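You operate a simulated robot arm through the tools that you are given. There is no shell and no other tool. Be economical: measure what you need, move in short steps, check, and stop when the job is done.

You run a simulated robot arm. Do the job below in one go: nothing can be reset, and whatever is moved stays where it is left.

Task
Cap the vial in the filler, move it to the low blue rack and load the vial from pocket A2.
Fine: add nothing; leave the slide at LOAD and the other vial in the low white rack alone.
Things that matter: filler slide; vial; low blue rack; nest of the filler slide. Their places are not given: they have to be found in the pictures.

It is judged by the outcome, as a careful person would: the job done as asked, and still so three seconds after it is handed in. It fails if anything else is knocked over, pushed out of place, dropped, spilled or broken. A push-on lid holds only when it is set on centred and level and pressed home; a screw cap is set on level and turned clockwise until tight.

Robot
A 7-joint arm with a two-finger parallel gripper, fixed in place. Base frame: the origin is at the foot of the arm, x ahead of it, y to its left, z up; the work surface is at about z = 4. Lengths are in mm, angles in degrees, forces in N, time in s.
With the tool pointing down near the work surface it reaches from about 220 to 580 mm from the base axis. Its first joint turns from -66.0 to 66.0 degrees. Payload 2.5 kg.
The TCP is the grasp point between the finger pads, 23 mm short of the fingertips. In the tool frame z runs along the fingers and y along their closing line. Largest opening 94 mm; finger width 38, thickness 10; the body of the gripper, 54 by 96 mm, starts 39 mm behind the TCP.
Orientation is told as [roll, pitch, yaw] about the base's x, y, z axes, in that order, counted from this pose: with the fingers straight down and closing along the base's y, the tool's x points along the base's -x, its y along +y and its z along -z.

Tools
- The arm moves only by the tool servo_tool. Its argument "deltas" is a list of rows, each a list of 7 numbers: the finger opening in mm, from 0 to 94, then the shift along the tool's x, y, z in units of 500 mm (1.0 is 500 mm), then the turn, a rotation vector about the tool's x, y, z in units of 180 degrees (1.0 is 180 degrees). In form: [[hand, x, y, z, ax, ay, az], ...]. A call has 1 to 10 rows; each row is the pose to reach, as a shift and turn from the pose commanded when the call began, along the tool's axes at that moment. A call with a number of a shift or a turn outside -1 to 1 is refused whole. Each row takes 0.2 s and may step no farther than 50 mm and 8.6 degrees from the row before; otherwise, or with a gripper value out of range, the whole call is refused. Where a pose cannot be reached the arm comes as near as it can. A force on the tool above 60 N (or 10 N above the force at the start of the call, whichever is more), or a blocked arm, ends the call early, and 0.2 s more pass. The fingers move at their own pace (about 108 mm/s each) and stop on an object; they squeeze with about 37 N. The grip force told is the motor's: it shows also when the fingers shut on nothing. Time passes only in rows, and 0.2 s behind the last, so rows that repeat a pose let the fingers close. The reply holds the time, the measured pose of the TCP, the force on the tool along the base axes, the opening and the grip force, in the units named above and with some noise.
- Cameras (640 x 400 px; columns grow to the right, rows downward): "scene" is fixed at [119.9, -403.8, 560.5]; the picture's right is [0.84, -0.53, 0.00], its down [-0.22, -0.34, -0.91] and it looks along [0.49, 0.77, -0.41] (base axes); focal length 245 px, centre (320, 200). "wrist" rides on the gripper at [-39, 0, -44] in the tool frame; the picture's right is [0.00, -1.00, 0.00], its down [0.97, 0.00, -0.24] and it looks along [0.24, 0.00, 0.97] (tool axes); focal length 218 px, centre (320, 200).
- grab_frame(camera): a new picture of that camera. The clock stands still meanwhile.
- measure_at(camera, pixels): there is no depth. For up to 12 entries [column, row, z] of the newest picture of that camera ("zoom" is the newest enlarged one), the place [x, y] in the base frame at which the ray of that pixel passes the height z, good to about 3 mm. The clock stands still meanwhile.
- zoom(camera, box): a new picture of the part [left, top, right, bottom] of that camera's present view, enlarged. The clock stands still meanwhile.
- sign_off(): hands the job in; it is judged then, once.

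Work in short steps. Measure before you move; look again where a grasp or a placing could have gone wrong, and mend it. You have 80 turns and 54 pictures in all, those below and enlarged ones among them. Open the gripper and draw the arm clear of the work before you hand the job in, unless the task says otherwise; then end with one line.

The tools are called as name(argument=value, ...) on one line, values as JSON. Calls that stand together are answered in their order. servo_tool: Moves the arm, as the interface text tells. Its arguments: {"type":"object","properties":{"deltas":{"type":"array","items":{"type":"array","items":{"type":"number"}}}},"required":["deltas"]} The other tools are called the same way: grab_frame (camera) takes a picture; measure_at (camera, pixels) gives the place at which the rays of pixels pass given heights; zoom (camera, box) takes an enlarged picture of a part of a camera's view; sign_off () hands the job in.

At the start:

```text
t: 0.0
eef_pos: [294.4, -172.1, 494.2]
tcp_rot: [0.0, 0.0, 0.0]
ft_force: [0.0, -0.2, -0.4]
finger_gap: 94.1
grip_force: 0.1
```

scene: 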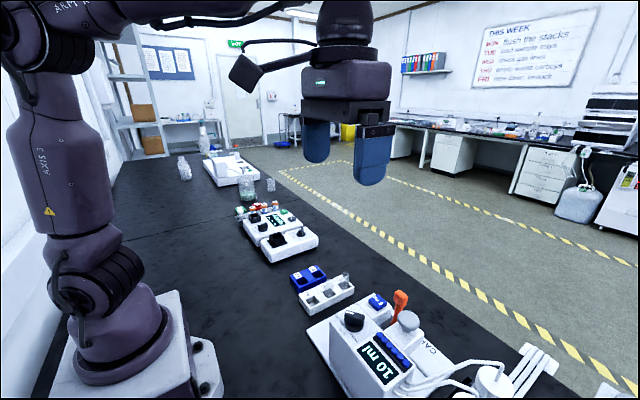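
wrist: 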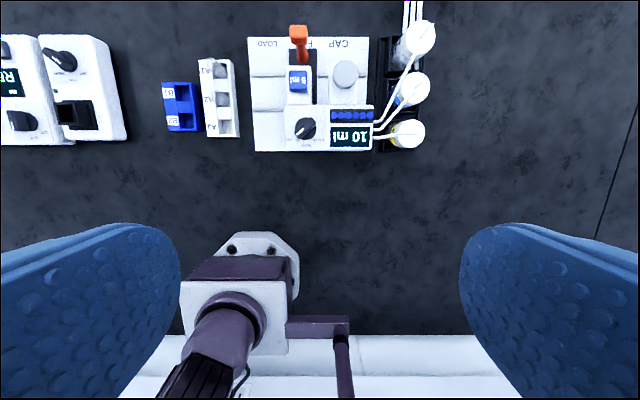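

The wrist view shows the filler at about (310,95), with racks at (182,106) and (221,98). I'll enlarge these to see the details.

zoom(camera="wrist", box=[150, 10, 450, 165])

zoom(camera="scene", box=[280, 250, 560, 400])

```text
2.13 times, centred on (300, 88) of wrist
```

zoom: 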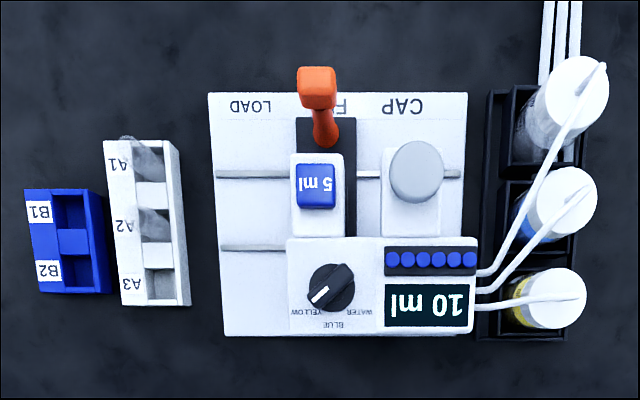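

```text
2.29 times, centred on (420, 325) of scene
```

zoom: 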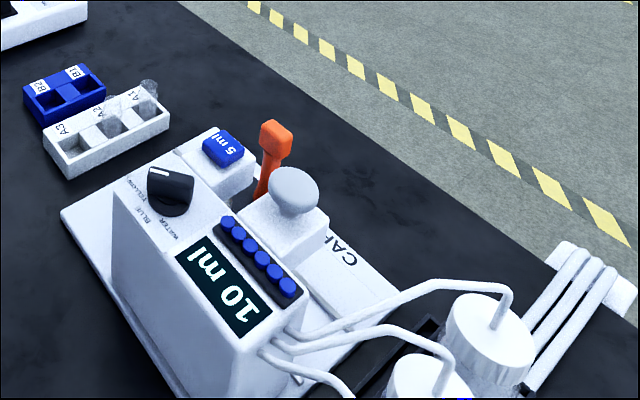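

The slide's orange handle seems to stand at FILL, under the 5 ml button head, with the grey capper knob over CAP. I'll measure key points at a few guessed heights.

measure_at(camera="wrist", pixels=[[298, 32, 80], [298, 75, 10], [345, 73, 100], [298, 82, 90], [221, 72, 30], [222, 100, 30], [225, 128, 30], [184, 91, 30], [184, 121, 30], [268, 44, 15], [338, 44, 15], [335, 135, 100]])

measure_at(camera="scene", pixels=[[400, 296, 80], [408, 320, 100], [377, 300, 90]])

```text
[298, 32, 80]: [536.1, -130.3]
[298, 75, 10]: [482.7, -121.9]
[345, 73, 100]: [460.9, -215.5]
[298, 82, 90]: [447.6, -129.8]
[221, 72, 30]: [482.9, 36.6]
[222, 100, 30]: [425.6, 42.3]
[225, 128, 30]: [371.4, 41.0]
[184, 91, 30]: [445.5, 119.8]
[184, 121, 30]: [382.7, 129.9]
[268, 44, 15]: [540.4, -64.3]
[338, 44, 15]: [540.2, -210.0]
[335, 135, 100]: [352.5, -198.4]
```

```text
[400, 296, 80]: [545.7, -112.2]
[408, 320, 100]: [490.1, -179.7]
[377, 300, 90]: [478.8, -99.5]
```

The readings disagree because the heights are guesses, so I'll go lower over the bench to view it closely, staying at about z=250, well above everything.

servo_tool(deltas=[[94, -0.039, 0.026, 0.07, 0, 0, 0], [94, -0.078, 0.053, 0.14, 0, 0, 0], [94, -0.117, 0.079, 0.21, 0, 0, 0], [94, -0.156, 0.105, 0.28, 0, 0, 0], [94, -0.195, 0.131, 0.35, 0, 0, 0], [94, -0.234, 0.158, 0.42, 0, 0, 0], [94, -0.272, 0.184, 0.488, 0, 0, 0]])

grab_frame(camera="wrist")

```text
t: 1.6
eef_pos: [430.3, -79.0, 250.2]
tcp_rot: [-0.1, -0.2, -0.2]
ft_force: [1.2, -0.1, -0.1]
finger_gap: 93.9
grip_force: 0.0
```

```text
49 pictures are left
```

wrist: 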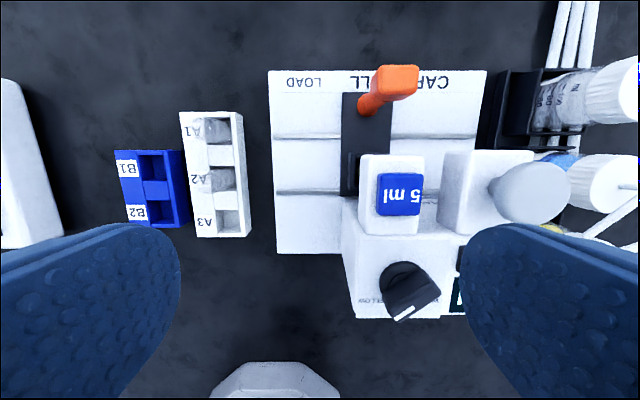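

Now the slide is visible at FILL with its nest under the head. I'll enlarge both the filler and the racks.

zoom(camera="wrist", box=[260, 50, 500, 200])

zoom(camera="wrist", box=[100, 90, 280, 250])

zoom(camera="scene", box=[280, 255, 460, 370])

```text
2.67 times, centred on (380, 125) of wrist
```

zoom: 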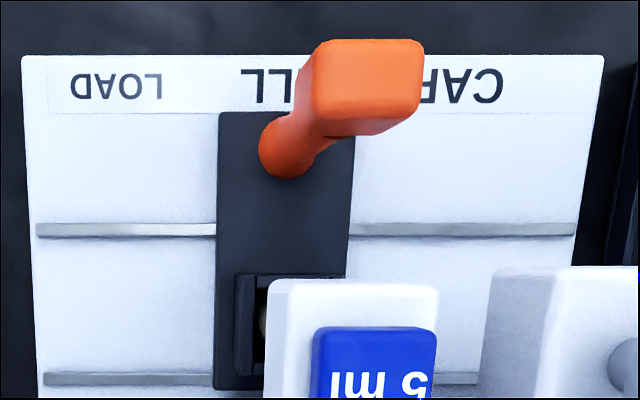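

```text
2.50 times, centred on (190, 170) of wrist
```

zoom: 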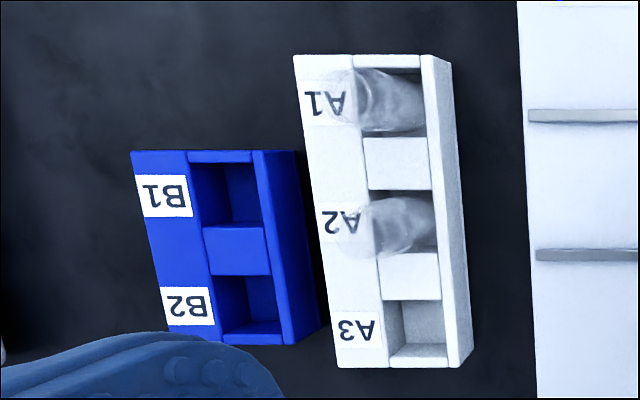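

```text
3.48 times, centred on (370, 312) of scene
```

zoom: 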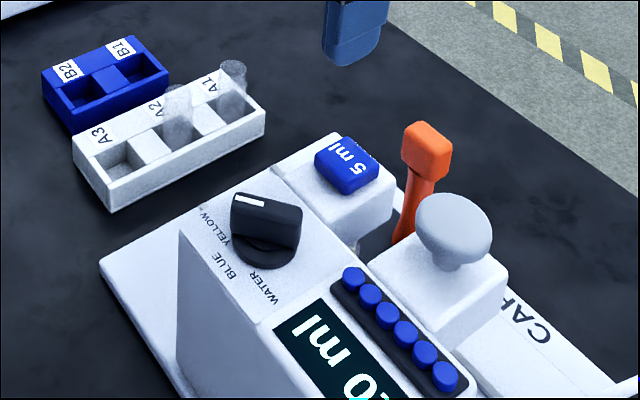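

I'll triangulate the handle knob, capper knob and rack points between the two cameras using several heights.

measure_at(camera="wrist", pixels=[[399, 77, 60], [399, 77, 90], [399, 77, 120], [528, 193, 90], [528, 193, 120], [367, 107, 15], [401, 194, 80], [401, 194, 110]])

measure_at(camera="scene", pixels=[[402, 294, 60], [402, 294, 90], [402, 294, 120], [410, 317, 90], [410, 317, 120], [395, 322, 15], [379, 301, 80], [379, 301, 110]])

```text
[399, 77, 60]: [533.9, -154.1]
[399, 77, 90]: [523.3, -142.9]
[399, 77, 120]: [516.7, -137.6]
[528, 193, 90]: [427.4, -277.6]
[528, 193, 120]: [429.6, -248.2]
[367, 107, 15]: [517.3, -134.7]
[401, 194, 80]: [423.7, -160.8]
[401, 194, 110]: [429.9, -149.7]
```

```text
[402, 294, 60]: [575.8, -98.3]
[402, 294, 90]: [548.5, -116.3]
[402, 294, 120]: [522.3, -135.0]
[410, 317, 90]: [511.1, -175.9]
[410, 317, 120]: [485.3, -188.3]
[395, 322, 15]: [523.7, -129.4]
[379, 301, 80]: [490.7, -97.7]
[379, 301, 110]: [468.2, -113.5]
```

Handle knob triangulates to about (518,-136) with its top near z=120, capper knob to about (438,-206,168), 5 ml button to about (438,-135,150). I'll check the front edges of the head blocks, labels and rack points.

measure_at(camera="wrist", pixels=[[391, 156, 140], [470, 150, 140], [304, 81, 15], [430, 82, 15], [391, 97, 100], [213, 131, 50], [215, 180, 50], [231, 222, 25], [151, 166, 25], [156, 212, 25], [182, 112, 30], [195, 237, 30]])

measure_at(camera="scene", pixels=[[346, 275, 50], [331, 283, 50], [346, 275, 70], [331, 283, 70], [313, 299, 25], [318, 273, 25], [303, 282, 25]])

```text
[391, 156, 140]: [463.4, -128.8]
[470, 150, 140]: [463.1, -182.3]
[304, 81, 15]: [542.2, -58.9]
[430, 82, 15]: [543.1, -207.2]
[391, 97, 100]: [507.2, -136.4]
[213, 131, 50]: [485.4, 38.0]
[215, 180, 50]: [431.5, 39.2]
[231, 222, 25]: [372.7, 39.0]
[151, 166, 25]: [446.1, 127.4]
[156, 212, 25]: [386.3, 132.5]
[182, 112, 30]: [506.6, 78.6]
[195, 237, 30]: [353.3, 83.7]
```

```text
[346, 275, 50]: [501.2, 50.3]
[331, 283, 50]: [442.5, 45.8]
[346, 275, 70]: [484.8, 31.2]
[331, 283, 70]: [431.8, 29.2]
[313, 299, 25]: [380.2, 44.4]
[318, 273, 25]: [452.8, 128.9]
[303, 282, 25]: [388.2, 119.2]
```

The head fronts end at x≈463, so the gripper body (x 491–545) clears them. I move above the handle at (518,-136) and lower to z≈150 before looking.

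servo_tool(deltas=[[94, -0.06, -0.038, 0.0, 0, 0, 0], [94, -0.12, -0.076, 0.0, 0, 0, 0], [94, -0.176, -0.114, 0.04, 0, 0, 0], [94, -0.176, -0.114, 0.12, 0, 0, 0], [94, -0.176, -0.114, 0.2, 0, 0, 0]])

grab_frame(camera="wrist")

zoom(camera="scene", box=[320, 220, 480, 340])

```text
t: 2.8
eef_pos: [517.7, -134.7, 147.5]
tcp_rot: [0.0, 0.0, 0.1]
ft_force: [-0.3, 0.6, -0.1]
finger_gap: 94.1
grip_force: 0.0
```

```text
45 pictures are left
```

wrist: 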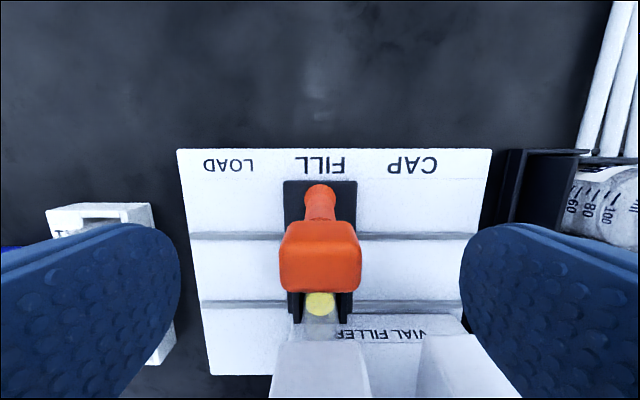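

```text
3.33 times, centred on (400, 280) of scene
```

zoom: 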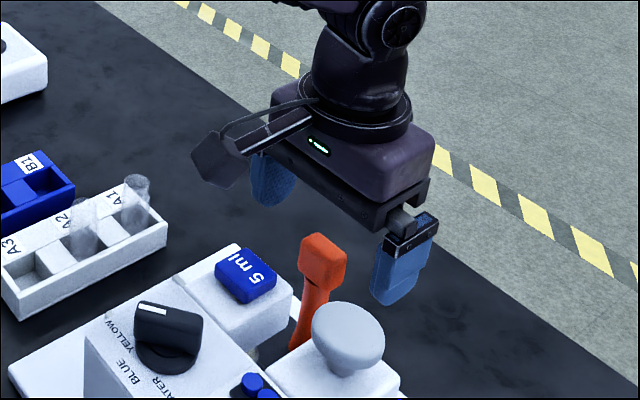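

The knob's top face is centred at about (320,252), matching the TCP axis. The vial with yellow liquid sits in the nest at (320,303). I lower to z≈106 and close.

servo_tool(deltas=[[94, 0, 0, 0.042, 0, 0, 0], [94, 0, 0, 0.083, 0, 0, 0], [40, 0, 0, 0.083, 0, 0, 0], [0, 0, 0, 0.083, 0, 0, 0], [0, 0, 0, 0.083, 0, 0, 0]])

```text
t: 4.0
eef_pos: [517.7, -136.3, 108.5]
tcp_rot: [0.0, 0.0, 0.0]
ft_force: [2.4, 0.1, -3.7]
finger_gap: 29.8
grip_force: 44.7
```

The knob is held (29.8 mm wide). Now I slide it toward CAP (-y) in slow steps.

servo_tool(deltas=[[0, 0, -0.02, 0, 0, 0, 0], [0, 0, -0.04, 0, 0, 0, 0], [0, 0, -0.06, 0, 0, 0, 0], [0, 0, -0.08, 0, 0, 0, 0], [0, 0, -0.1, 0, 0, 0, 0], [0, 0, -0.12, 0, 0, 0, 0], [0, 0, -0.128, 0, 0, 0, 0]])

grab_frame(camera="wrist")

```text
t: 5.6
eef_pos: [517.5, -199.7, 108.3]
tcp_rot: [-0.1, 0.1, 0.0]
ft_force: [17.9, 1.0, -18.6]
finger_gap: 30.0
grip_force: 44.5
```

```text
43 pictures are left
```

wrist: 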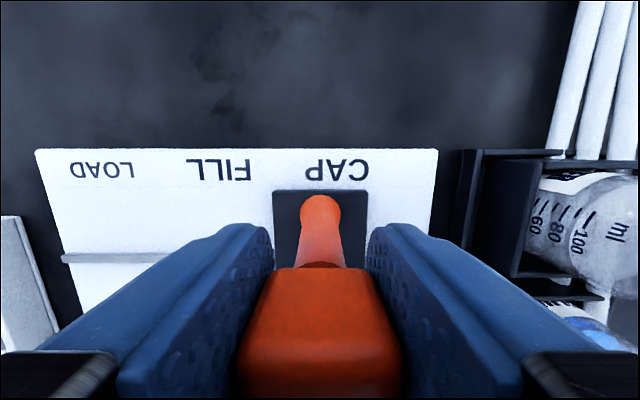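

The slide plate is centred at column 320 and the CAP label at 338, so about 8–10 mm remain. I go on in small steps and watch the force.

servo_tool(deltas=[[0, 0, -0.005, 0, 0, 0, 0], [0, 0, -0.01, 0, 0, 0, 0], [0, 0, -0.014, 0, 0, 0, 0]])

grab_frame(camera="wrist")

```text
t: 6.4
eef_pos: [518.4, -207.4, 107.3]
tcp_rot: [0.0, -0.2, 0.0]
ft_force: [21.1, -1.0, -16.7]
finger_gap: 30.0
grip_force: 45.3
```

```text
42 pictures are left
```

wrist: 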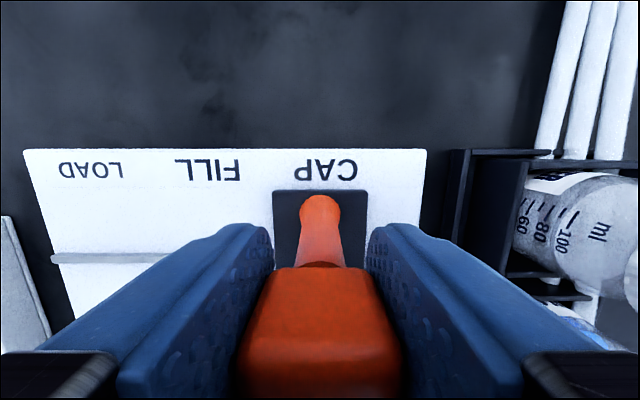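

CAP is now centred at column 325 versus the handle at 320, so about 2–3 mm is left. I nudge on, checking for a stop.

servo_tool(deltas=[[0, 0, -0.003, 0, 0, 0, 0], [0, 0, -0.006, 0, 0, 0, 0]])

grab_frame(camera="wrist")

```text
t: 7.0
eef_pos: [516.7, -210.0, 108.2]
tcp_rot: [0.1, -0.1, 0.0]
ft_force: [15.0, 0.6, -14.8]
finger_gap: 29.9
grip_force: 45.4
```

```text
41 pictures are left
```

wrist: 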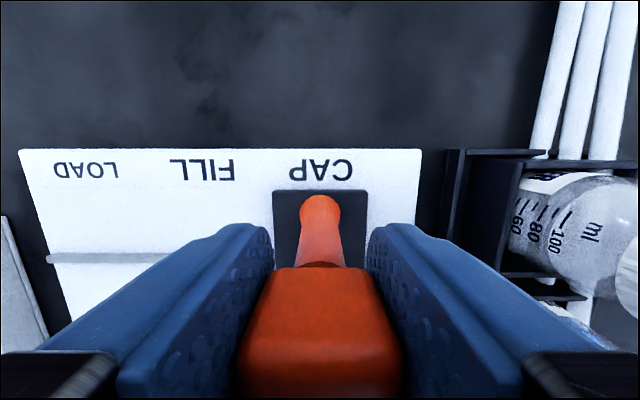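

CAP is now centred on the handle (column 321) at y=-210. I open slightly, rise, and look at the slide and capper.

servo_tool(deltas=[[52, 0, 0, 0, 0, 0, 0], [52, 0, 0, 0, 0, 0, 0], [52, 0, 0, -0.08, 0, 0, 0], [52, 0, 0, -0.17, 0, 0, 0], [52, 0, 0, -0.26, 0, 0, 0]])

grab_frame(camera="wrist")

zoom(camera="scene", box=[340, 260, 480, 365])

```text
t: 8.2
eef_pos: [518.2, -208.8, 239.9]
tcp_rot: [0.0, 0.0, 0.0]
ft_force: [-0.2, 0.5, 0.8]
finger_gap: 52.2
grip_force: 0.0
```

```text
40 pictures are left
```

wrist: 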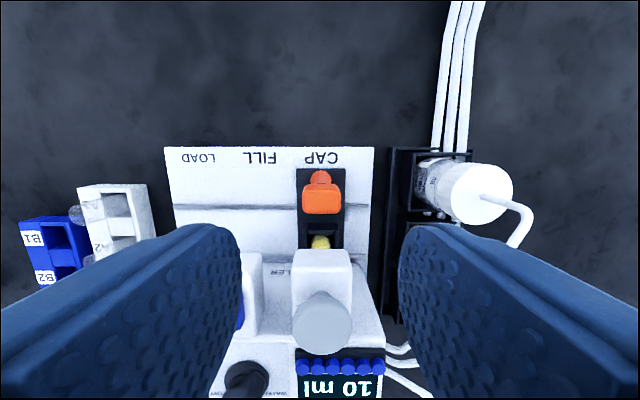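

```text
3.81 times, centred on (410, 312) of scene
```

zoom: 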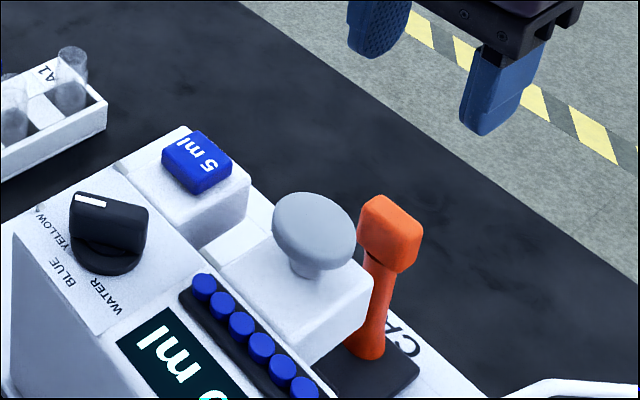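

The slide stays at CAP with the vial partly under the capper. I measure the knob top and bottle caps.

measure_at(camera="wrist", pixels=[[323, 318, 160], [323, 318, 170], [323, 318, 180], [482, 193, 80], [482, 193, 120], [482, 193, 150], [320, 242, 40]])

measure_at(camera="scene", pixels=[[422, 320, 160], [422, 320, 170], [422, 320, 180]])

```text
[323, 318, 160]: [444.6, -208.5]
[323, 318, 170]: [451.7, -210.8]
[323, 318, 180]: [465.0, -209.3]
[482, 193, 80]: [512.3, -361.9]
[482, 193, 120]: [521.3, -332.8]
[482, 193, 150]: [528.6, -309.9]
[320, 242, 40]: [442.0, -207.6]
```

```text
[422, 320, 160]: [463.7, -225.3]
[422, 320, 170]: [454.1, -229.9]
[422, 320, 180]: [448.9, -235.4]
```

Knob centre is about (444,-208), top near z≈163. I close the fingers, move over it, and lower to just above (tips at about z=172).

servo_tool(deltas=[[0, 0.05, 0, 0, 0, 0, 0], [0, 0.1, 0.0, 0, 0, 0, 0], [0, 0.148, 0.0, 0, 0, 0, 0], [0, 0.148, 0.0, 0.045, 0, 0, 0], [0, 0.148, 0.0, 0.085, 0, 0, 0]])

zoom(camera="scene", box=[340, 240, 500, 345])

```text
t: 9.4
eef_pos: [442.7, -209.1, 196.3]
tcp_rot: [0.0, 0.0, -0.1]
ft_force: [0.2, 0.3, -0.2]
finger_gap: 0.0
grip_force: 37.0
```

```text
3.81 times, centred on (420, 292) of scene
```

zoom: 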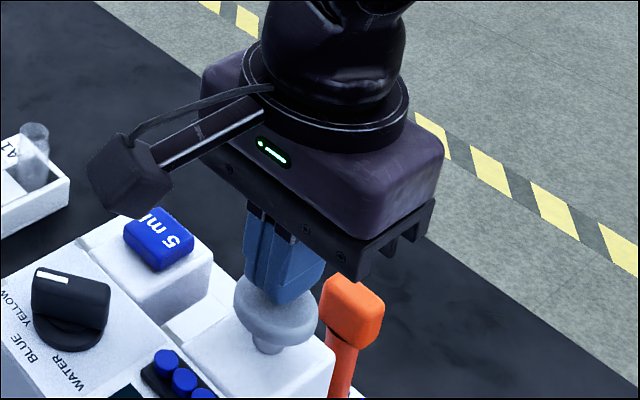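

The closed fingertips are right over the knob's middle. I press down in 3 mm steps.

servo_tool(deltas=[[0, 0, 0, 0.008, 0, 0, 0], [0, 0, 0, 0.014, 0, 0, 0], [0, 0, 0, 0.02, 0, 0, 0], [0, 0, 0, 0.026, 0, 0, 0], [0, 0, 0, 0.032, 0, 0, 0]])

```text
t: 10.6
eef_pos: [443.1, -210.3, 180.6]
tcp_rot: [0.0, 0.0, -0.1]
ft_force: [-1.0, 0.5, 5.2]
finger_gap: 0.0
grip_force: 36.7
```

Contact is made with light force (5 N) at z=180.6. I keep pressing until it bottoms out.

servo_tool(deltas=[[0, 0, 0, 0.006, 0, 0, 0], [0, 0, 0, 0.012, 0, 0, 0], [0, 0, 0, 0.018, 0, 0, 0], [0, 0, 0, 0.024, 0, 0, 0], [0, 0, 0, 0.03, 0, 0, 0]])

```text
t: 11.6
eef_pos: [446.6, -211.4, 177.4]
tcp_rot: [-0.3, -0.5, -0.1]
ft_force: [-5.8, 1.6, 18.8]
finger_gap: 0.0
grip_force: 36.9
stopped in row 5: the force on the tool passed its limit (the readings are from after the stop); the commanded pose is now the measured one
```

The force limit was reached near z≈177. I look at the capper to see whether it went down.

zoom(camera="scene", box=[340, 240, 500, 345])

grab_frame(camera="wrist")

```text
3.81 times, centred on (420, 292) of scene
```

zoom: 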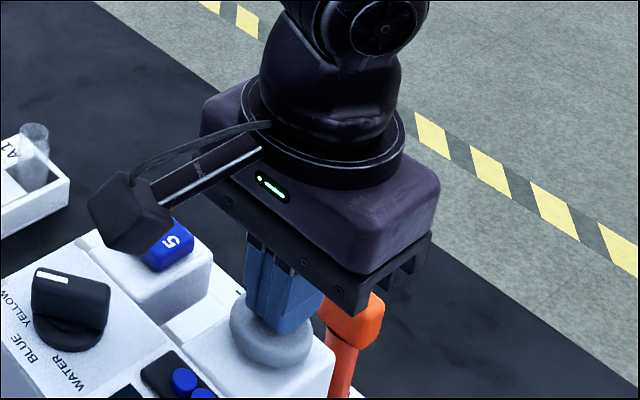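

```text
36 pictures are left
```

wrist: 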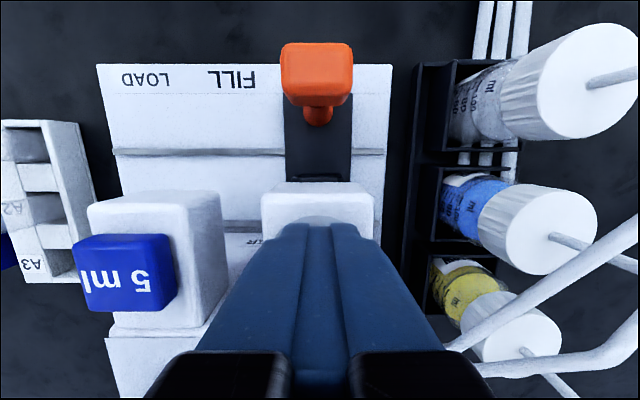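

The knob is down on its block and one blue cap has left the row. I hold and press a little more without releasing, to be sure it is home.

servo_tool(deltas=[[0, 0, 0, 0.004, 0, 0, 0], [0, 0, 0, 0.008, 0, 0, 0], [0, 0, 0, 0.012, 0, 0, 0], [0, 0, 0, 0.012, 0, 0, 0]])

```text
t: 12.4
eef_pos: [446.8, -211.6, 177.2]
tcp_rot: [-0.3, -0.9, 0.0]
ft_force: [-6.1, 2.6, 21.0]
finger_gap: 0.0
grip_force: 37.3
stopped in row 4: the force on the tool passed its limit (the readings are from after the stop); the commanded pose is now the measured one
```

It is bottomed out. I rise, level the tool, and look at the knob and the vial.

servo_tool(deltas=[[0, 0, 0, -0.04, -0.0017, 0.005, 0], [0, 0, 0, -0.11, -0.0017, 0.005, 0], [0, -0.07, 0, -0.126, -0.0017, 0.005, 0], [52, -0.143, 0.002, -0.126, -0.0017, 0.005, 0], [52, -0.143, 0.002, -0.126, -0.0017, 0.005, 0]])

zoom(camera="wrist", box=[220, 130, 400, 400])

zoom(camera="scene", box=[340, 260, 480, 365])

```text
t: 13.6
eef_pos: [517.2, -209.6, 237.4]
tcp_rot: [0.0, 0.4, 0.0]
ft_force: [0.4, -0.6, -0.8]
finger_gap: 52.0
grip_force: 0.1
```

```text
1.48 times, centred on (310, 265) of wrist
```

zoom: 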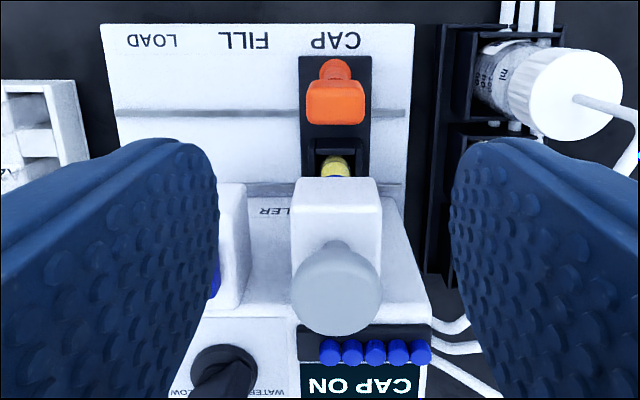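

```text
3.81 times, centred on (410, 312) of scene
```

zoom: 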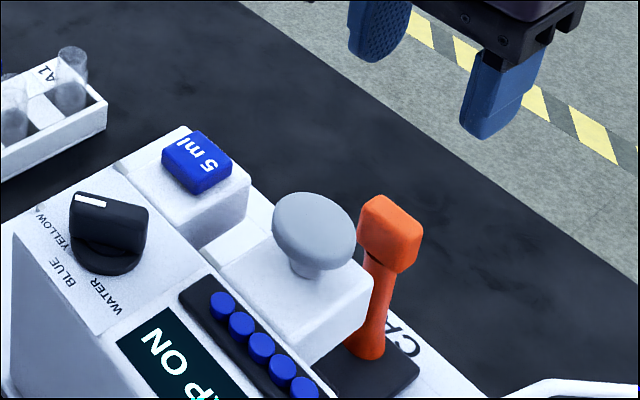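

The display reads "CAP ON" and five caps remain. I lower onto the handle again and grip it.

servo_tool(deltas=[[60, 0, 0, 0.09, 0, 0, 0], [60, 0, 0, 0.18, 0, 0, 0], [60, 0, 0, 0.259, 0, -0.002, 0], [0, 0, 0, 0.259, 0, -0.002, 0], [0, 0, 0, 0.259, 0, -0.002, 0]])

```text
t: 14.8
eef_pos: [517.1, -209.9, 106.7]
tcp_rot: [0.1, -0.1, 0.0]
ft_force: [2.0, 0.3, -2.8]
finger_gap: 30.3
grip_force: 45.2
```

The handle is held. I slide it +y by 143 mm toward LOAD in gentle steps, then check.

servo_tool(deltas=[[0, 0, 0.03, 0, 0, 0, 0], [0, 0, 0.06, 0, 0, 0, 0], [0, 0, 0.09, 0, 0, 0, 0], [0, 0, 0.12, 0, 0, 0, 0], [0, 0, 0.15, 0, 0, 0, 0], [0, 0, 0.18, 0, 0, 0, 0], [0, 0, 0.21, 0, 0, 0, 0], [0, 0, 0.24, 0, 0, 0, 0], [0, 0, 0.27, 0, 0, 0, 0], [0, 0, 0.286, 0, 0, 0, 0]])

grab_frame(camera="wrist")

```text
t: 17.0
eef_pos: [516.0, -66.1, 107.4]
tcp_rot: [0.0, 0.0, 0.0]
ft_force: [13.2, 0.4, -26.4]
finger_gap: 29.6
grip_force: 45.0
```

```text
33 pictures are left
```

wrist: 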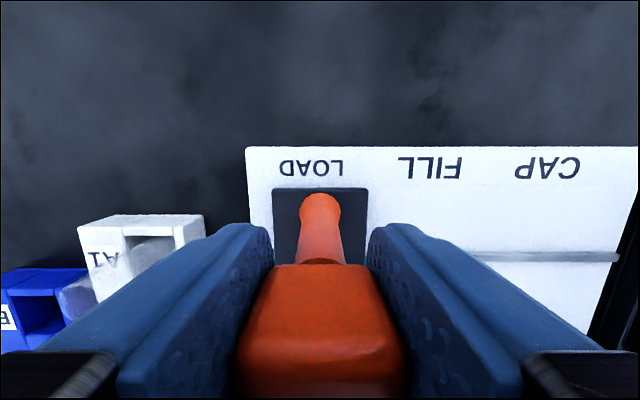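

LOAD centre is at column 312, handle at 320: about 4.5 mm more is needed.

servo_tool(deltas=[[0, 0, 0.005, 0, 0, 0, 0], [0, 0, 0.009, 0, 0, 0, 0], [0, 0, 0.009, 0, 0, 0, 0]])

grab_frame(camera="wrist")

```text
t: 17.8
eef_pos: [516.4, -61.5, 108.6]
tcp_rot: [0.1, -0.1, 0.0]
ft_force: [18.7, 2.3, -29.2]
finger_gap: 29.7
grip_force: 44.6
```

```text
32 pictures are left
```

wrist: 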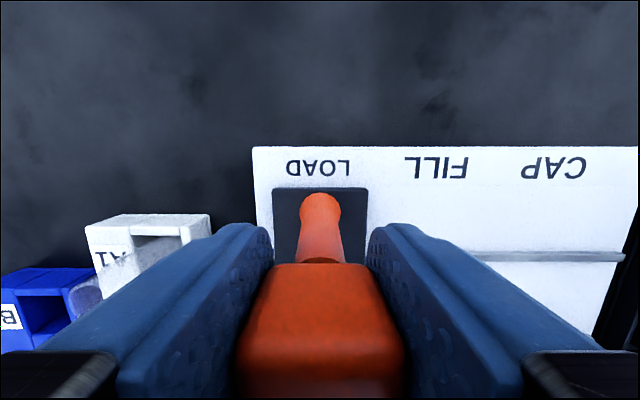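

LOAD is now at column 317.5; one last 1.2 mm nudge, then I release gently and rise to look into the nest.

servo_tool(deltas=[[0, 0, 0.0025, 0, 0, 0, 0], [0, 0, 0.0025, 0, 0, 0, 0], [60, 0, 0.0025, 0, 0, 0, 0], [60, 0, 0.0025, 0, 0, 0, 0], [60, 0, 0.0025, -0.08, 0, 0, 0], [60, 0.04, 0.0025, -0.16, 0, 0, 0], [60, 0.08, 0.0025, -0.24, 0, 0, 0], [94, 0.08, 0.0025, -0.24, 0, 0, 0]])

grab_frame(camera="wrist")

zoom(camera="scene", box=[290, 250, 450, 355])

```text
t: 19.6
eef_pos: [474.8, -62.1, 228.4]
tcp_rot: [0.0, -0.2, -0.1]
ft_force: [0.6, 0.4, 0.5]
finger_gap: 93.8
grip_force: 0.0
```

```text
31 pictures are left
```

wrist: 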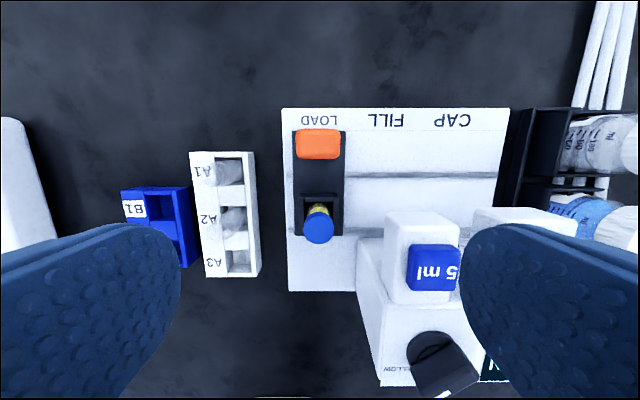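

```text
3.81 times, centred on (370, 302) of scene
```

zoom: 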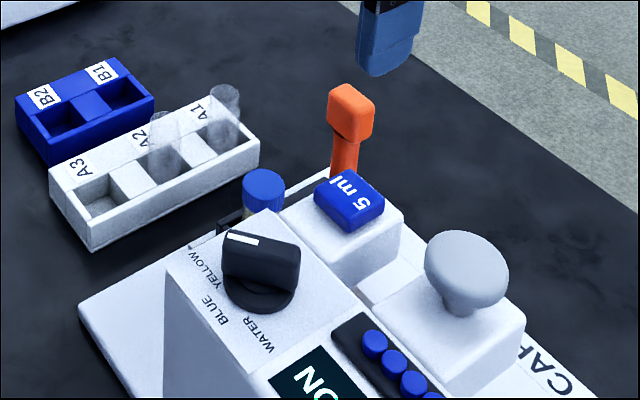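

The capped vial stands in the nest at LOAD with its cap at (319,232). I triangulate the cap top, vial tops and nest.

measure_at(camera="wrist", pixels=[[319, 232, 60], [319, 232, 80], [319, 232, 100], [304, 232, 80], [334, 232, 80], [220, 172, 60], [230, 218, 60], [240, 172, 10], [241, 216, 10], [240, 261, 10], [163, 208, 25], [294, 270, 10]])

measure_at(camera="scene", pixels=[[355, 298, 60], [355, 298, 80], [355, 298, 100], [345, 273, 60], [345, 273, 70], [329, 280, 60], [329, 280, 70], [305, 279, 25], [320, 272, 25], [312, 301, 25]])

```text
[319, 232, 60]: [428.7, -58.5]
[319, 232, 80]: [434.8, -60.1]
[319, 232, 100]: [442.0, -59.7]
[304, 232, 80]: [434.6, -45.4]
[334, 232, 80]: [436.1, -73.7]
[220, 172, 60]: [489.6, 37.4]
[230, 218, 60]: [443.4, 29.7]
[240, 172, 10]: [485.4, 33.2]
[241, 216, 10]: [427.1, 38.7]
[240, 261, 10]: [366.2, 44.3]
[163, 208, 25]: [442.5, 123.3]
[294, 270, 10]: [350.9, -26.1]
```

```text
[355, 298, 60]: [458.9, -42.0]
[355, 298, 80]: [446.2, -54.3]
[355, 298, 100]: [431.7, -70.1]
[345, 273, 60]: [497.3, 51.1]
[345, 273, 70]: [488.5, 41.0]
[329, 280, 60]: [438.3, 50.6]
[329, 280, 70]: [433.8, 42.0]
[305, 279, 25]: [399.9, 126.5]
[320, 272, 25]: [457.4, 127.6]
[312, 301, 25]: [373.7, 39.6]
```

Cap top is at about (438,-60,88), cap about 28 mm wide. The gripper body would foul the fill head if closing along y, so I plan a 90° yaw. First a close look at the nest and the head's left edge.

zoom(camera="wrist", box=[280, 120, 470, 300])

measure_at(camera="wrist", pixels=[[386, 212, 130], [386, 212, 145], [358, 270, 100], [358, 270, 120], [303, 196, 40], [334, 196, 40]])

```text
2.22 times, centred on (375, 210) of wrist
```

zoom: 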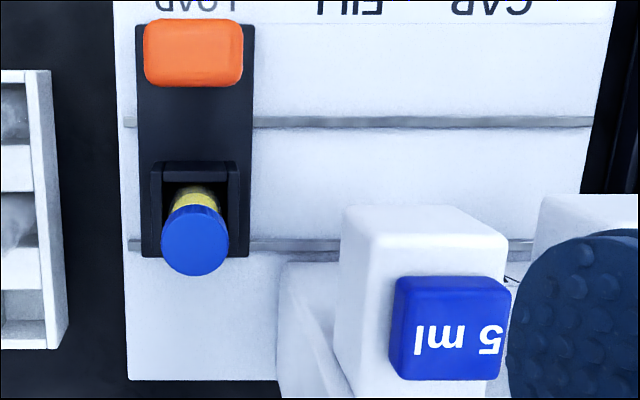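

```text
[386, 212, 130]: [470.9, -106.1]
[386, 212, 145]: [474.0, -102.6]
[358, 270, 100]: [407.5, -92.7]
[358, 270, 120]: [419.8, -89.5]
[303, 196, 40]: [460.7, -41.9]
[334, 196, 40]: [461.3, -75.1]
```

The nest has side walls and a back wall at x≈461, and the head edges begin at y≈-90 to -105. I turn the hand 90° (camera to the +y side) while moving over the vial at the present height.

servo_tool(deltas=[[60, 0.008, 0.001, 0, 0, 0, -0.046], [60, 0.016, 0.002, 0, 0, 0, -0.092], [60, 0.024, 0.003, 0, 0, 0, -0.138], [60, 0.032, 0.004, 0, 0, 0, -0.184], [60, 0.04, 0.005, 0, 0, 0, -0.23], [60, 0.048, 0.006, 0, 0, 0, -0.276], [60, 0.056, 0.006, 0, 0, 0, -0.322], [60, 0.064, 0.006, 0, 0, 0, -0.368], [60, 0.07, 0.006, 0, 0, 0, -0.414], [60, 0.074, 0.006, 0, 0, 0, -0.46]])

servo_tool(deltas=[[60, 0, 0, 0, 0, 0, -0.04], [60, 0, 0, 0.05, 0, 0, -0.04], [60, 0, 0, 0.1, 0, 0, -0.04]])

grab_frame(camera="wrist")

zoom(camera="scene", box=[290, 230, 430, 335])

```text
t: 21.8
eef_pos: [439.7, -57.5, 228.6]
tcp_rot: [-0.1, 0.1, 83.0]
ft_force: [0.5, 0.8, -0.3]
finger_gap: 59.8
grip_force: 0.0
```

```text
t: 22.6
eef_pos: [439.8, -57.8, 177.9]
tcp_rot: [-0.2, 0.0, 89.9]
ft_force: [0.4, 0.4, 1.0]
finger_gap: 59.8
grip_force: 0.1
```

```text
28 pictures are left
```

wrist: 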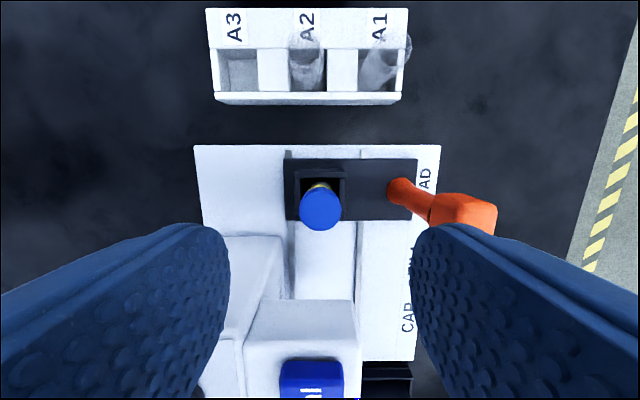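

```text
3.81 times, centred on (360, 282) of scene
```

zoom: 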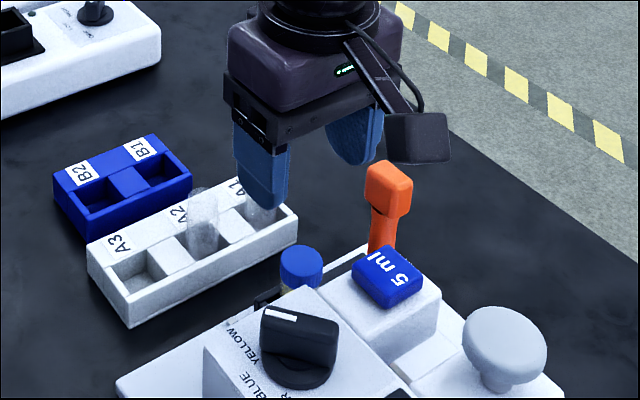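

In the scene view there is a box on an arm sticking out of the hand, now at about (385,266), on the fill-head side. I measure where it is before lowering.

measure_at(camera="scene", pixels=[[385, 266, 180], [385, 266, 200], [385, 266, 220], [385, 266, 240], [385, 266, 260], [385, 272, 220], [385, 272, 200], [362, 240, 240], [362, 240, 280]])

measure_at(camera="wrist", pixels=[[320, 208, 85], [320, 208, 90]])

grab_frame(camera="scene")

```text
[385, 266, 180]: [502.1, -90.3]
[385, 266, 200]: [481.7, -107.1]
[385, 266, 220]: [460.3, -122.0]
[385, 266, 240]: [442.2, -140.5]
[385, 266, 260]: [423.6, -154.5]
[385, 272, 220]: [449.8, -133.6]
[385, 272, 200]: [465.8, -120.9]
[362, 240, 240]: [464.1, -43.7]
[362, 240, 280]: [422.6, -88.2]
```

```text
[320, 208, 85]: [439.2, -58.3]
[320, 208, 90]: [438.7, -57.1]
```

```text
26 pictures are left
```

scene: 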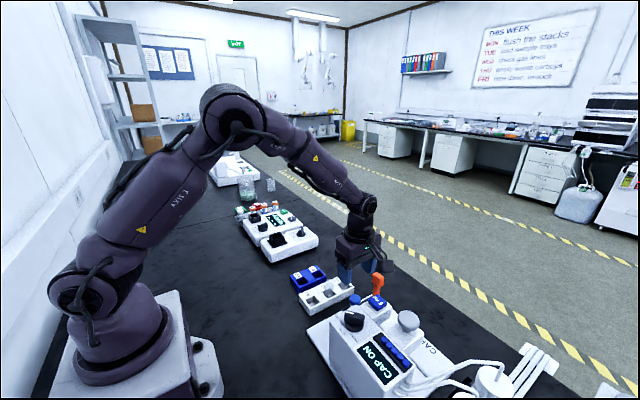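

The box sits about 82 mm out on the tool's +x side and 62 mm up, so at this yaw it would hit the fill head. I rise and turn to yaw -90 instead (box toward +y), and will lean the hand about 15° away from the head.

servo_tool(deltas=[[60, 0, 0, -0.05, 0, 0, 0.047], [60, 0, 0, -0.1, 0, 0, 0.094], [60, 0, 0, -0.1, 0, 0, 0.141], [60, 0, 0, -0.1, 0, 0, 0.188], [60, 0, 0, -0.1, 0, 0, 0.235], [60, 0, 0, -0.1, 0, 0, 0.282], [60, 0, 0, -0.1, 0, 0, 0.329], [60, 0, 0, -0.1, 0, 0, 0.376], [60, 0, 0, -0.1, 0, 0, 0.423], [60, 0, 0, -0.1, 0, 0, 0.47]])

servo_tool(deltas=[[60, 0, 0, 0, 0, 0, 0.047], [60, 0, 0, 0, 0, 0, 0.094], [60, 0, 0, 0, 0, 0, 0.141], [60, 0, 0, 0, 0, 0, 0.188], [60, 0, 0, 0, 0, 0, 0.235], [60, 0, 0, 0, 0, 0, 0.282], [60, 0, 0, 0, 0, 0, 0.329], [60, 0, 0, 0, 0, 0, 0.376], [60, 0, 0, 0, 0, 0, 0.423], [60, 0, 0, 0, 0, 0, 0.47]])

servo_tool(deltas=[[60, 0, 0, 0, 0, 0, 0.03], [60, 0, 0, 0, 0, 0, 0.06], [60, 0, 0, 0, 0, 0, 0.06]])

```text
t: 24.8
eef_pos: [439.4, -58.5, 229.2]
tcp_rot: [-0.1, -0.1, 5.1]
ft_force: [-0.1, -0.2, 0.2]
finger_gap: 60.0
grip_force: 0.0
```

```text
t: 27.0
eef_pos: [438.7, -58.4, 229.3]
tcp_rot: [0.0, 0.0, -79.4]
ft_force: [0.3, -0.2, -0.4]
finger_gap: 60.1
grip_force: 0.1
```

```text
t: 27.8
eef_pos: [438.3, -57.0, 227.8]
tcp_rot: [0.1, -0.1, -90.0]
ft_force: [1.1, -0.3, -0.8]
finger_gap: 60.0
grip_force: 0.1
```

Yaw is -90. Now I lean the hand 15° about its closing line, lower to z≈160, and look.

servo_tool(deltas=[[60, 0, 0, 0, 0, -0.0417, 0], [60, 0, 0, 0, 0, -0.0833, 0], [60, 0, 0, 0.07, 0, -0.0833, 0], [60, 0, 0, 0.136, 0, -0.0833, 0]])

grab_frame(camera="wrist")

zoom(camera="scene", box=[290, 230, 430, 335])

```text
t: 28.8
eef_pos: [440.1, -57.9, 160.1]
tcp_rot: [0.0, -14.9, -90.2]
ft_force: [-0.8, 0.8, -0.1]
finger_gap: 60.2
grip_force: 0.1
```

```text
25 pictures are left
```

wrist: 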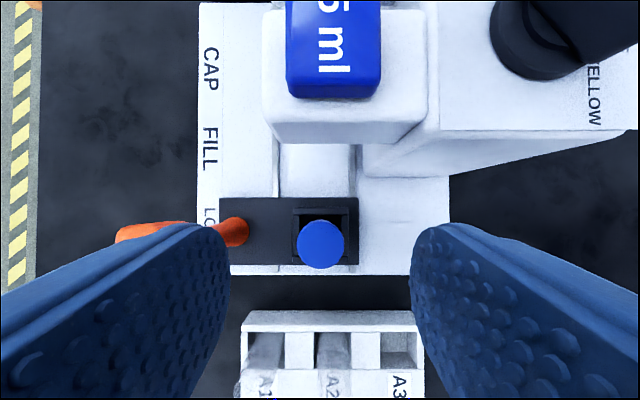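

```text
3.81 times, centred on (360, 282) of scene
```

zoom: 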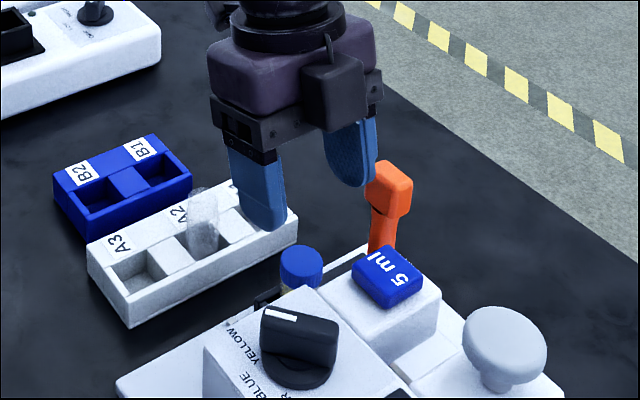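

The hand leans to +y, clear of the head, and the cap (320,243) is centred in x. Before lowering, I check the nest wall height.

zoom(camera="scene", box=[325, 285, 385, 325])

measure_at(camera="wrist", pixels=[[320, 243, 88], [348, 210, 20], [348, 210, 40], [348, 210, 55], [292, 210, 40]])

```text
10.00 times, centred on (355, 305) of scene
```

zoom: 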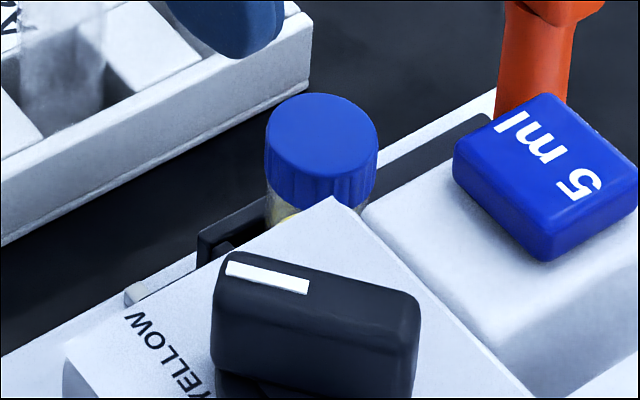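

```text
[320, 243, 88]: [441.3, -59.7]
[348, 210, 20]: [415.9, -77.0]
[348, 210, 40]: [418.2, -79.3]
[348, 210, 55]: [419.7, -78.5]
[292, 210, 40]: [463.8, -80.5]
```

measure_at(camera="scene", pixels=[[343, 309, 25], [343, 309, 35], [343, 309, 45], [343, 309, 55]])

```text
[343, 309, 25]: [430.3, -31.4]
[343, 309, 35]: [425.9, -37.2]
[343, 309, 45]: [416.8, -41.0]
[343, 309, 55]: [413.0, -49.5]
```

Nest walls top out around z≈43, so TCP z=79 keeps the tips (lowest about 52) clear. I lower vertically and close on the cap.

servo_tool(deltas=[[60, 0.019, 0, 0.079, 0, 0, 0], [60, 0.039, 0, 0.157, 0, 0, 0], [40, 0.039, 0, 0.157, 0, 0, 0], [0, 0.039, 0, 0.157, 0, 0, 0], [0, 0.039, 0, 0.157, 0, 0, 0]])

grab_frame(camera="wrist")

```text
t: 30.0
eef_pos: [441.0, -58.2, 78.2]
tcp_rot: [0.2, -15.0, -90.1]
ft_force: [-0.5, 1.1, -0.3]
finger_gap: 23.8
grip_force: 36.9
```

```text
22 pictures are left
```

wrist: 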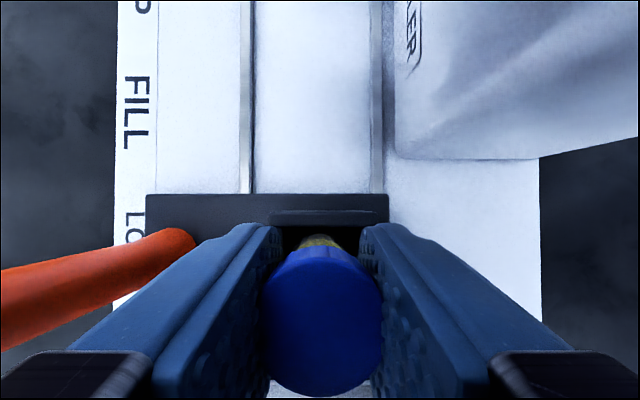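

The cap is gripped (23.8 mm). I lift straight up slowly.

servo_tool(deltas=[[0, -0.004, 0, -0.0155, 0, 0, 0], [0, -0.013, 0, -0.05, 0, 0, 0], [0, -0.026, 0, -0.097, 0, 0, 0], [0, -0.047, 0, -0.174, 0, 0, 0]])

grab_frame(camera="scene")

zoom(camera="scene", box=[290, 230, 430, 335])

```text
t: 31.0
eef_pos: [437.9, -62.0, 170.1]
tcp_rot: [0.0, -15.0, -90.1]
ft_force: [-0.9, 0.3, -0.8]
finger_gap: 23.6
grip_force: 37.8
```

```text
21 pictures are left
```

scene: 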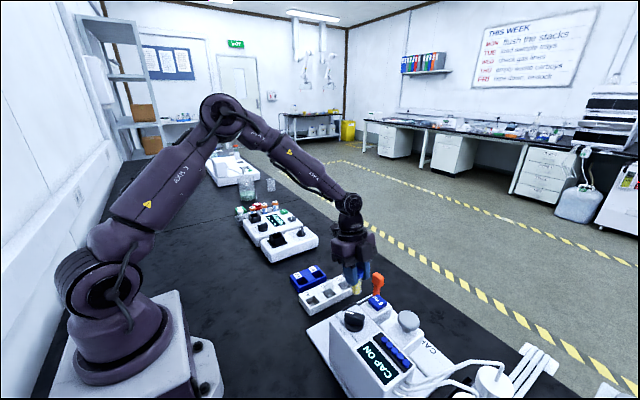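

```text
3.81 times, centred on (360, 282) of scene
```

zoom: 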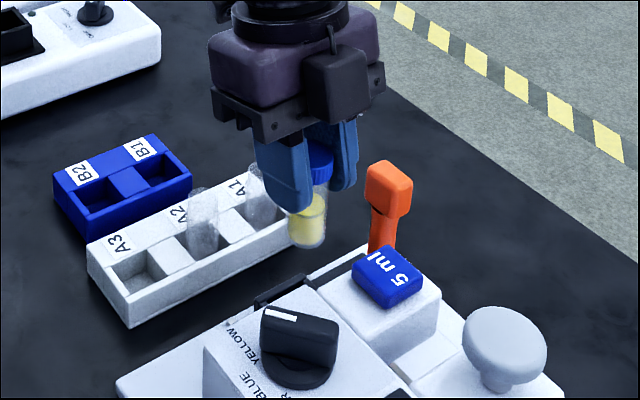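

The capped vial hangs upright with yellow liquid inside. I carry it at this height toward the blue rack while turning about the vertical to yaw 0 (keeping the 15° lean so that the vial stays upright).

servo_tool(deltas=[[0, 0.036, 0, -0.0097, -0.0118, 0, -0.0439], [0, 0.072, 0, -0.0194, -0.0236, 0, -0.0878], [0, 0.108, 0, -0.0291, -0.0354, 0, -0.1317], [0, 0.144, 0, -0.0388, -0.0472, 0, -0.1756], [0, 0.18, 0, -0.0485, -0.059, 0, -0.2195], [0, 0.216, 0, -0.0582, -0.0708, 0, -0.2634], [0, 0.252, 0, -0.0679, -0.0826, 0, -0.3073], [0, 0.288, 0, -0.0776, -0.0944, 0, -0.3512], [0, 0.324, 0, -0.0873, -0.1062, 0, -0.3951], [0, 0.36, 0, -0.097, -0.118, 0, -0.439]])

servo_tool(deltas=[[0, 0, 0, 0, -0.0118, 0, -0.044], [0, 0, 0, 0, -0.0118, 0, -0.044]])

grab_frame(camera="wrist")

zoom(camera="scene", box=[270, 220, 390, 310])

```text
t: 33.2
eef_pos: [439.1, 125.6, 168.9]
tcp_rot: [0.1, -15.2, -8.1]
ft_force: [-0.4, -0.1, -0.3]
finger_gap: 23.5
grip_force: 36.6
```

```text
t: 33.8
eef_pos: [439.3, 127.1, 169.9]
tcp_rot: [0.0, -15.2, 0.1]
ft_force: [-0.9, -0.3, 0.1]
finger_gap: 23.4
grip_force: 37.6
```

```text
19 pictures are left
```

wrist: 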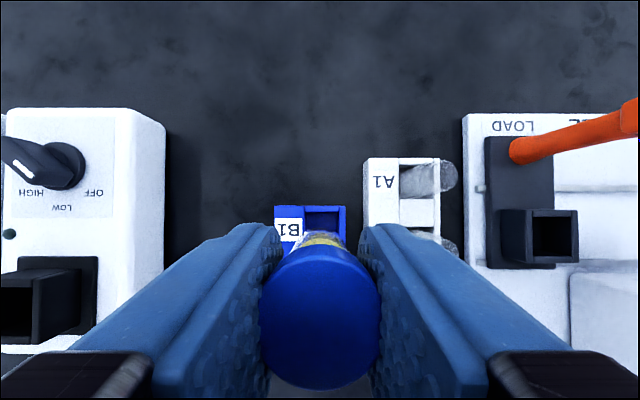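

```text
4.44 times, centred on (330, 265) of scene
```

zoom: 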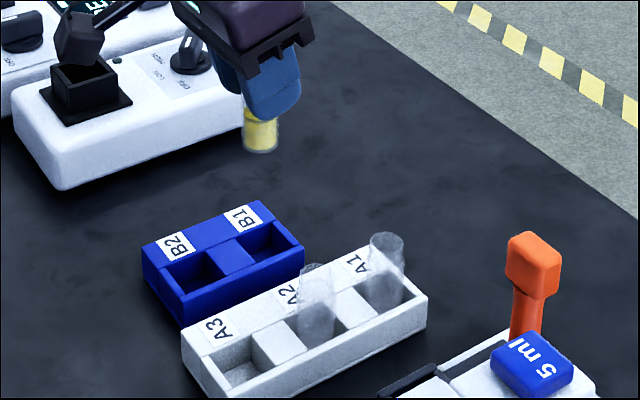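

The vial hangs near B1; its pocket shows at wrist columns 304–342, row 207. I measure the pocket rim in both views.

measure_at(camera="wrist", pixels=[[304, 211, 30], [340, 211, 30], [304, 211, 20], [340, 211, 20], [274, 206, 30], [346, 206, 30], [306, 230, 8], [340, 230, 8]])

zoom(camera="scene", box=[284, 258, 334, 294])

```text
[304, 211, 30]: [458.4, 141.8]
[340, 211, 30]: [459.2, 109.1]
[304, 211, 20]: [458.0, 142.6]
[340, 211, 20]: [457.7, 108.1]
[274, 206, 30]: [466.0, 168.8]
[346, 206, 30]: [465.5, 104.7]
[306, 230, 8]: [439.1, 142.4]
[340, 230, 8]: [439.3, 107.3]
```

```text
11.11 times, centred on (309, 276) of scene
```

zoom: 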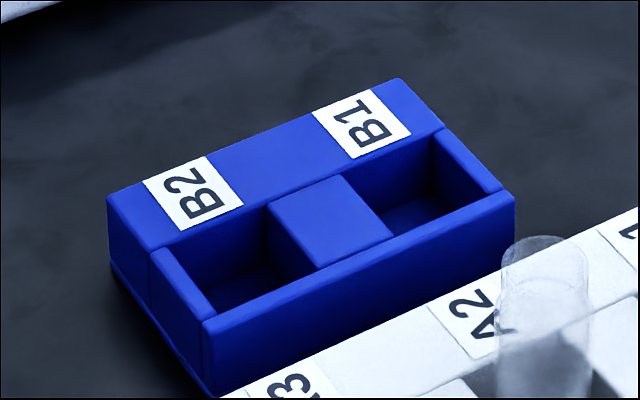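

measure_at(camera="zoom", pixels=[[416, 185, 25], [416, 185, 32], [432, 135, 30], [340, 178, 30], [393, 237, 30], [500, 192, 30], [515, 195, 30], [205, 322, 30], [208, 395, 4], [510, 262, 4]])

```text
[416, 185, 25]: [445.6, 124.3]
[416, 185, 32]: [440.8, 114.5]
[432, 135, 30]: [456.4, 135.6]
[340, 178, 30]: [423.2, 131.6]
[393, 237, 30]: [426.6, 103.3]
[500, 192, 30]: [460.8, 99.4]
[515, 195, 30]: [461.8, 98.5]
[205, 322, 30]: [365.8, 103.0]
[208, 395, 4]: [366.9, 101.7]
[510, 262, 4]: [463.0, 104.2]
```

B1's pocket spans about x 425–459, y 107–140, so its centre is about (442,124), rim near z≈28. I lower to TCP z≈95, correcting sideways, and check the alignment.

servo_tool(deltas=[[0, 0.0, -0.006, 0.04, 0, 0, 0], [0, 0.017, -0.006, 0.09, 0, 0, 0], [0, 0.035, -0.006, 0.146, 0, 0, 0], [0, 0.035, -0.006, 0.146, 0, 0, 0]])

zoom(camera="scene", box=[274, 238, 344, 294])

grab_frame(camera="wrist")

```text
t: 34.8
eef_pos: [440.3, 123.0, 95.5]
tcp_rot: [-0.1, -15.2, 0.0]
ft_force: [-0.2, 0.1, -0.8]
finger_gap: 23.7
grip_force: 37.4
```

```text
7.14 times, centred on (309, 266) of scene
```

zoom: 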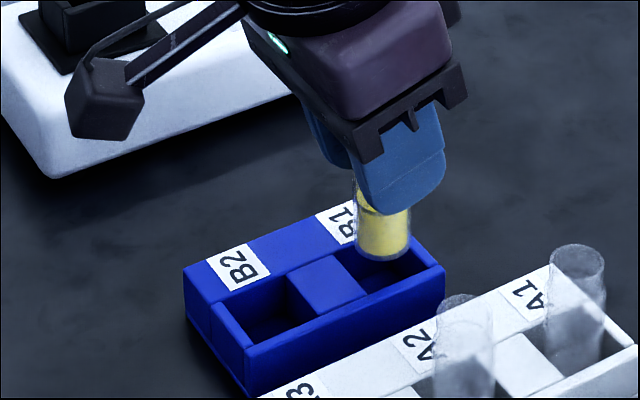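

```text
15 pictures are left
```

wrist: 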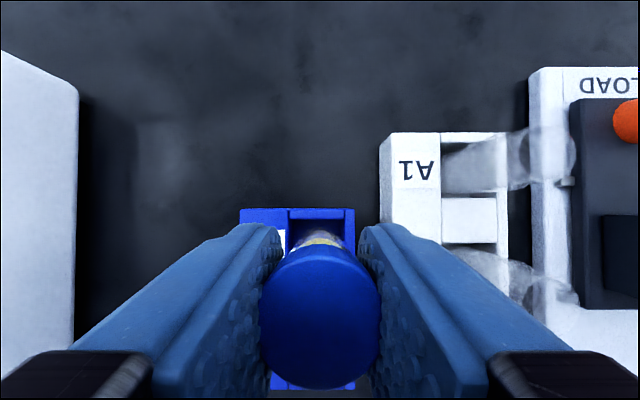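

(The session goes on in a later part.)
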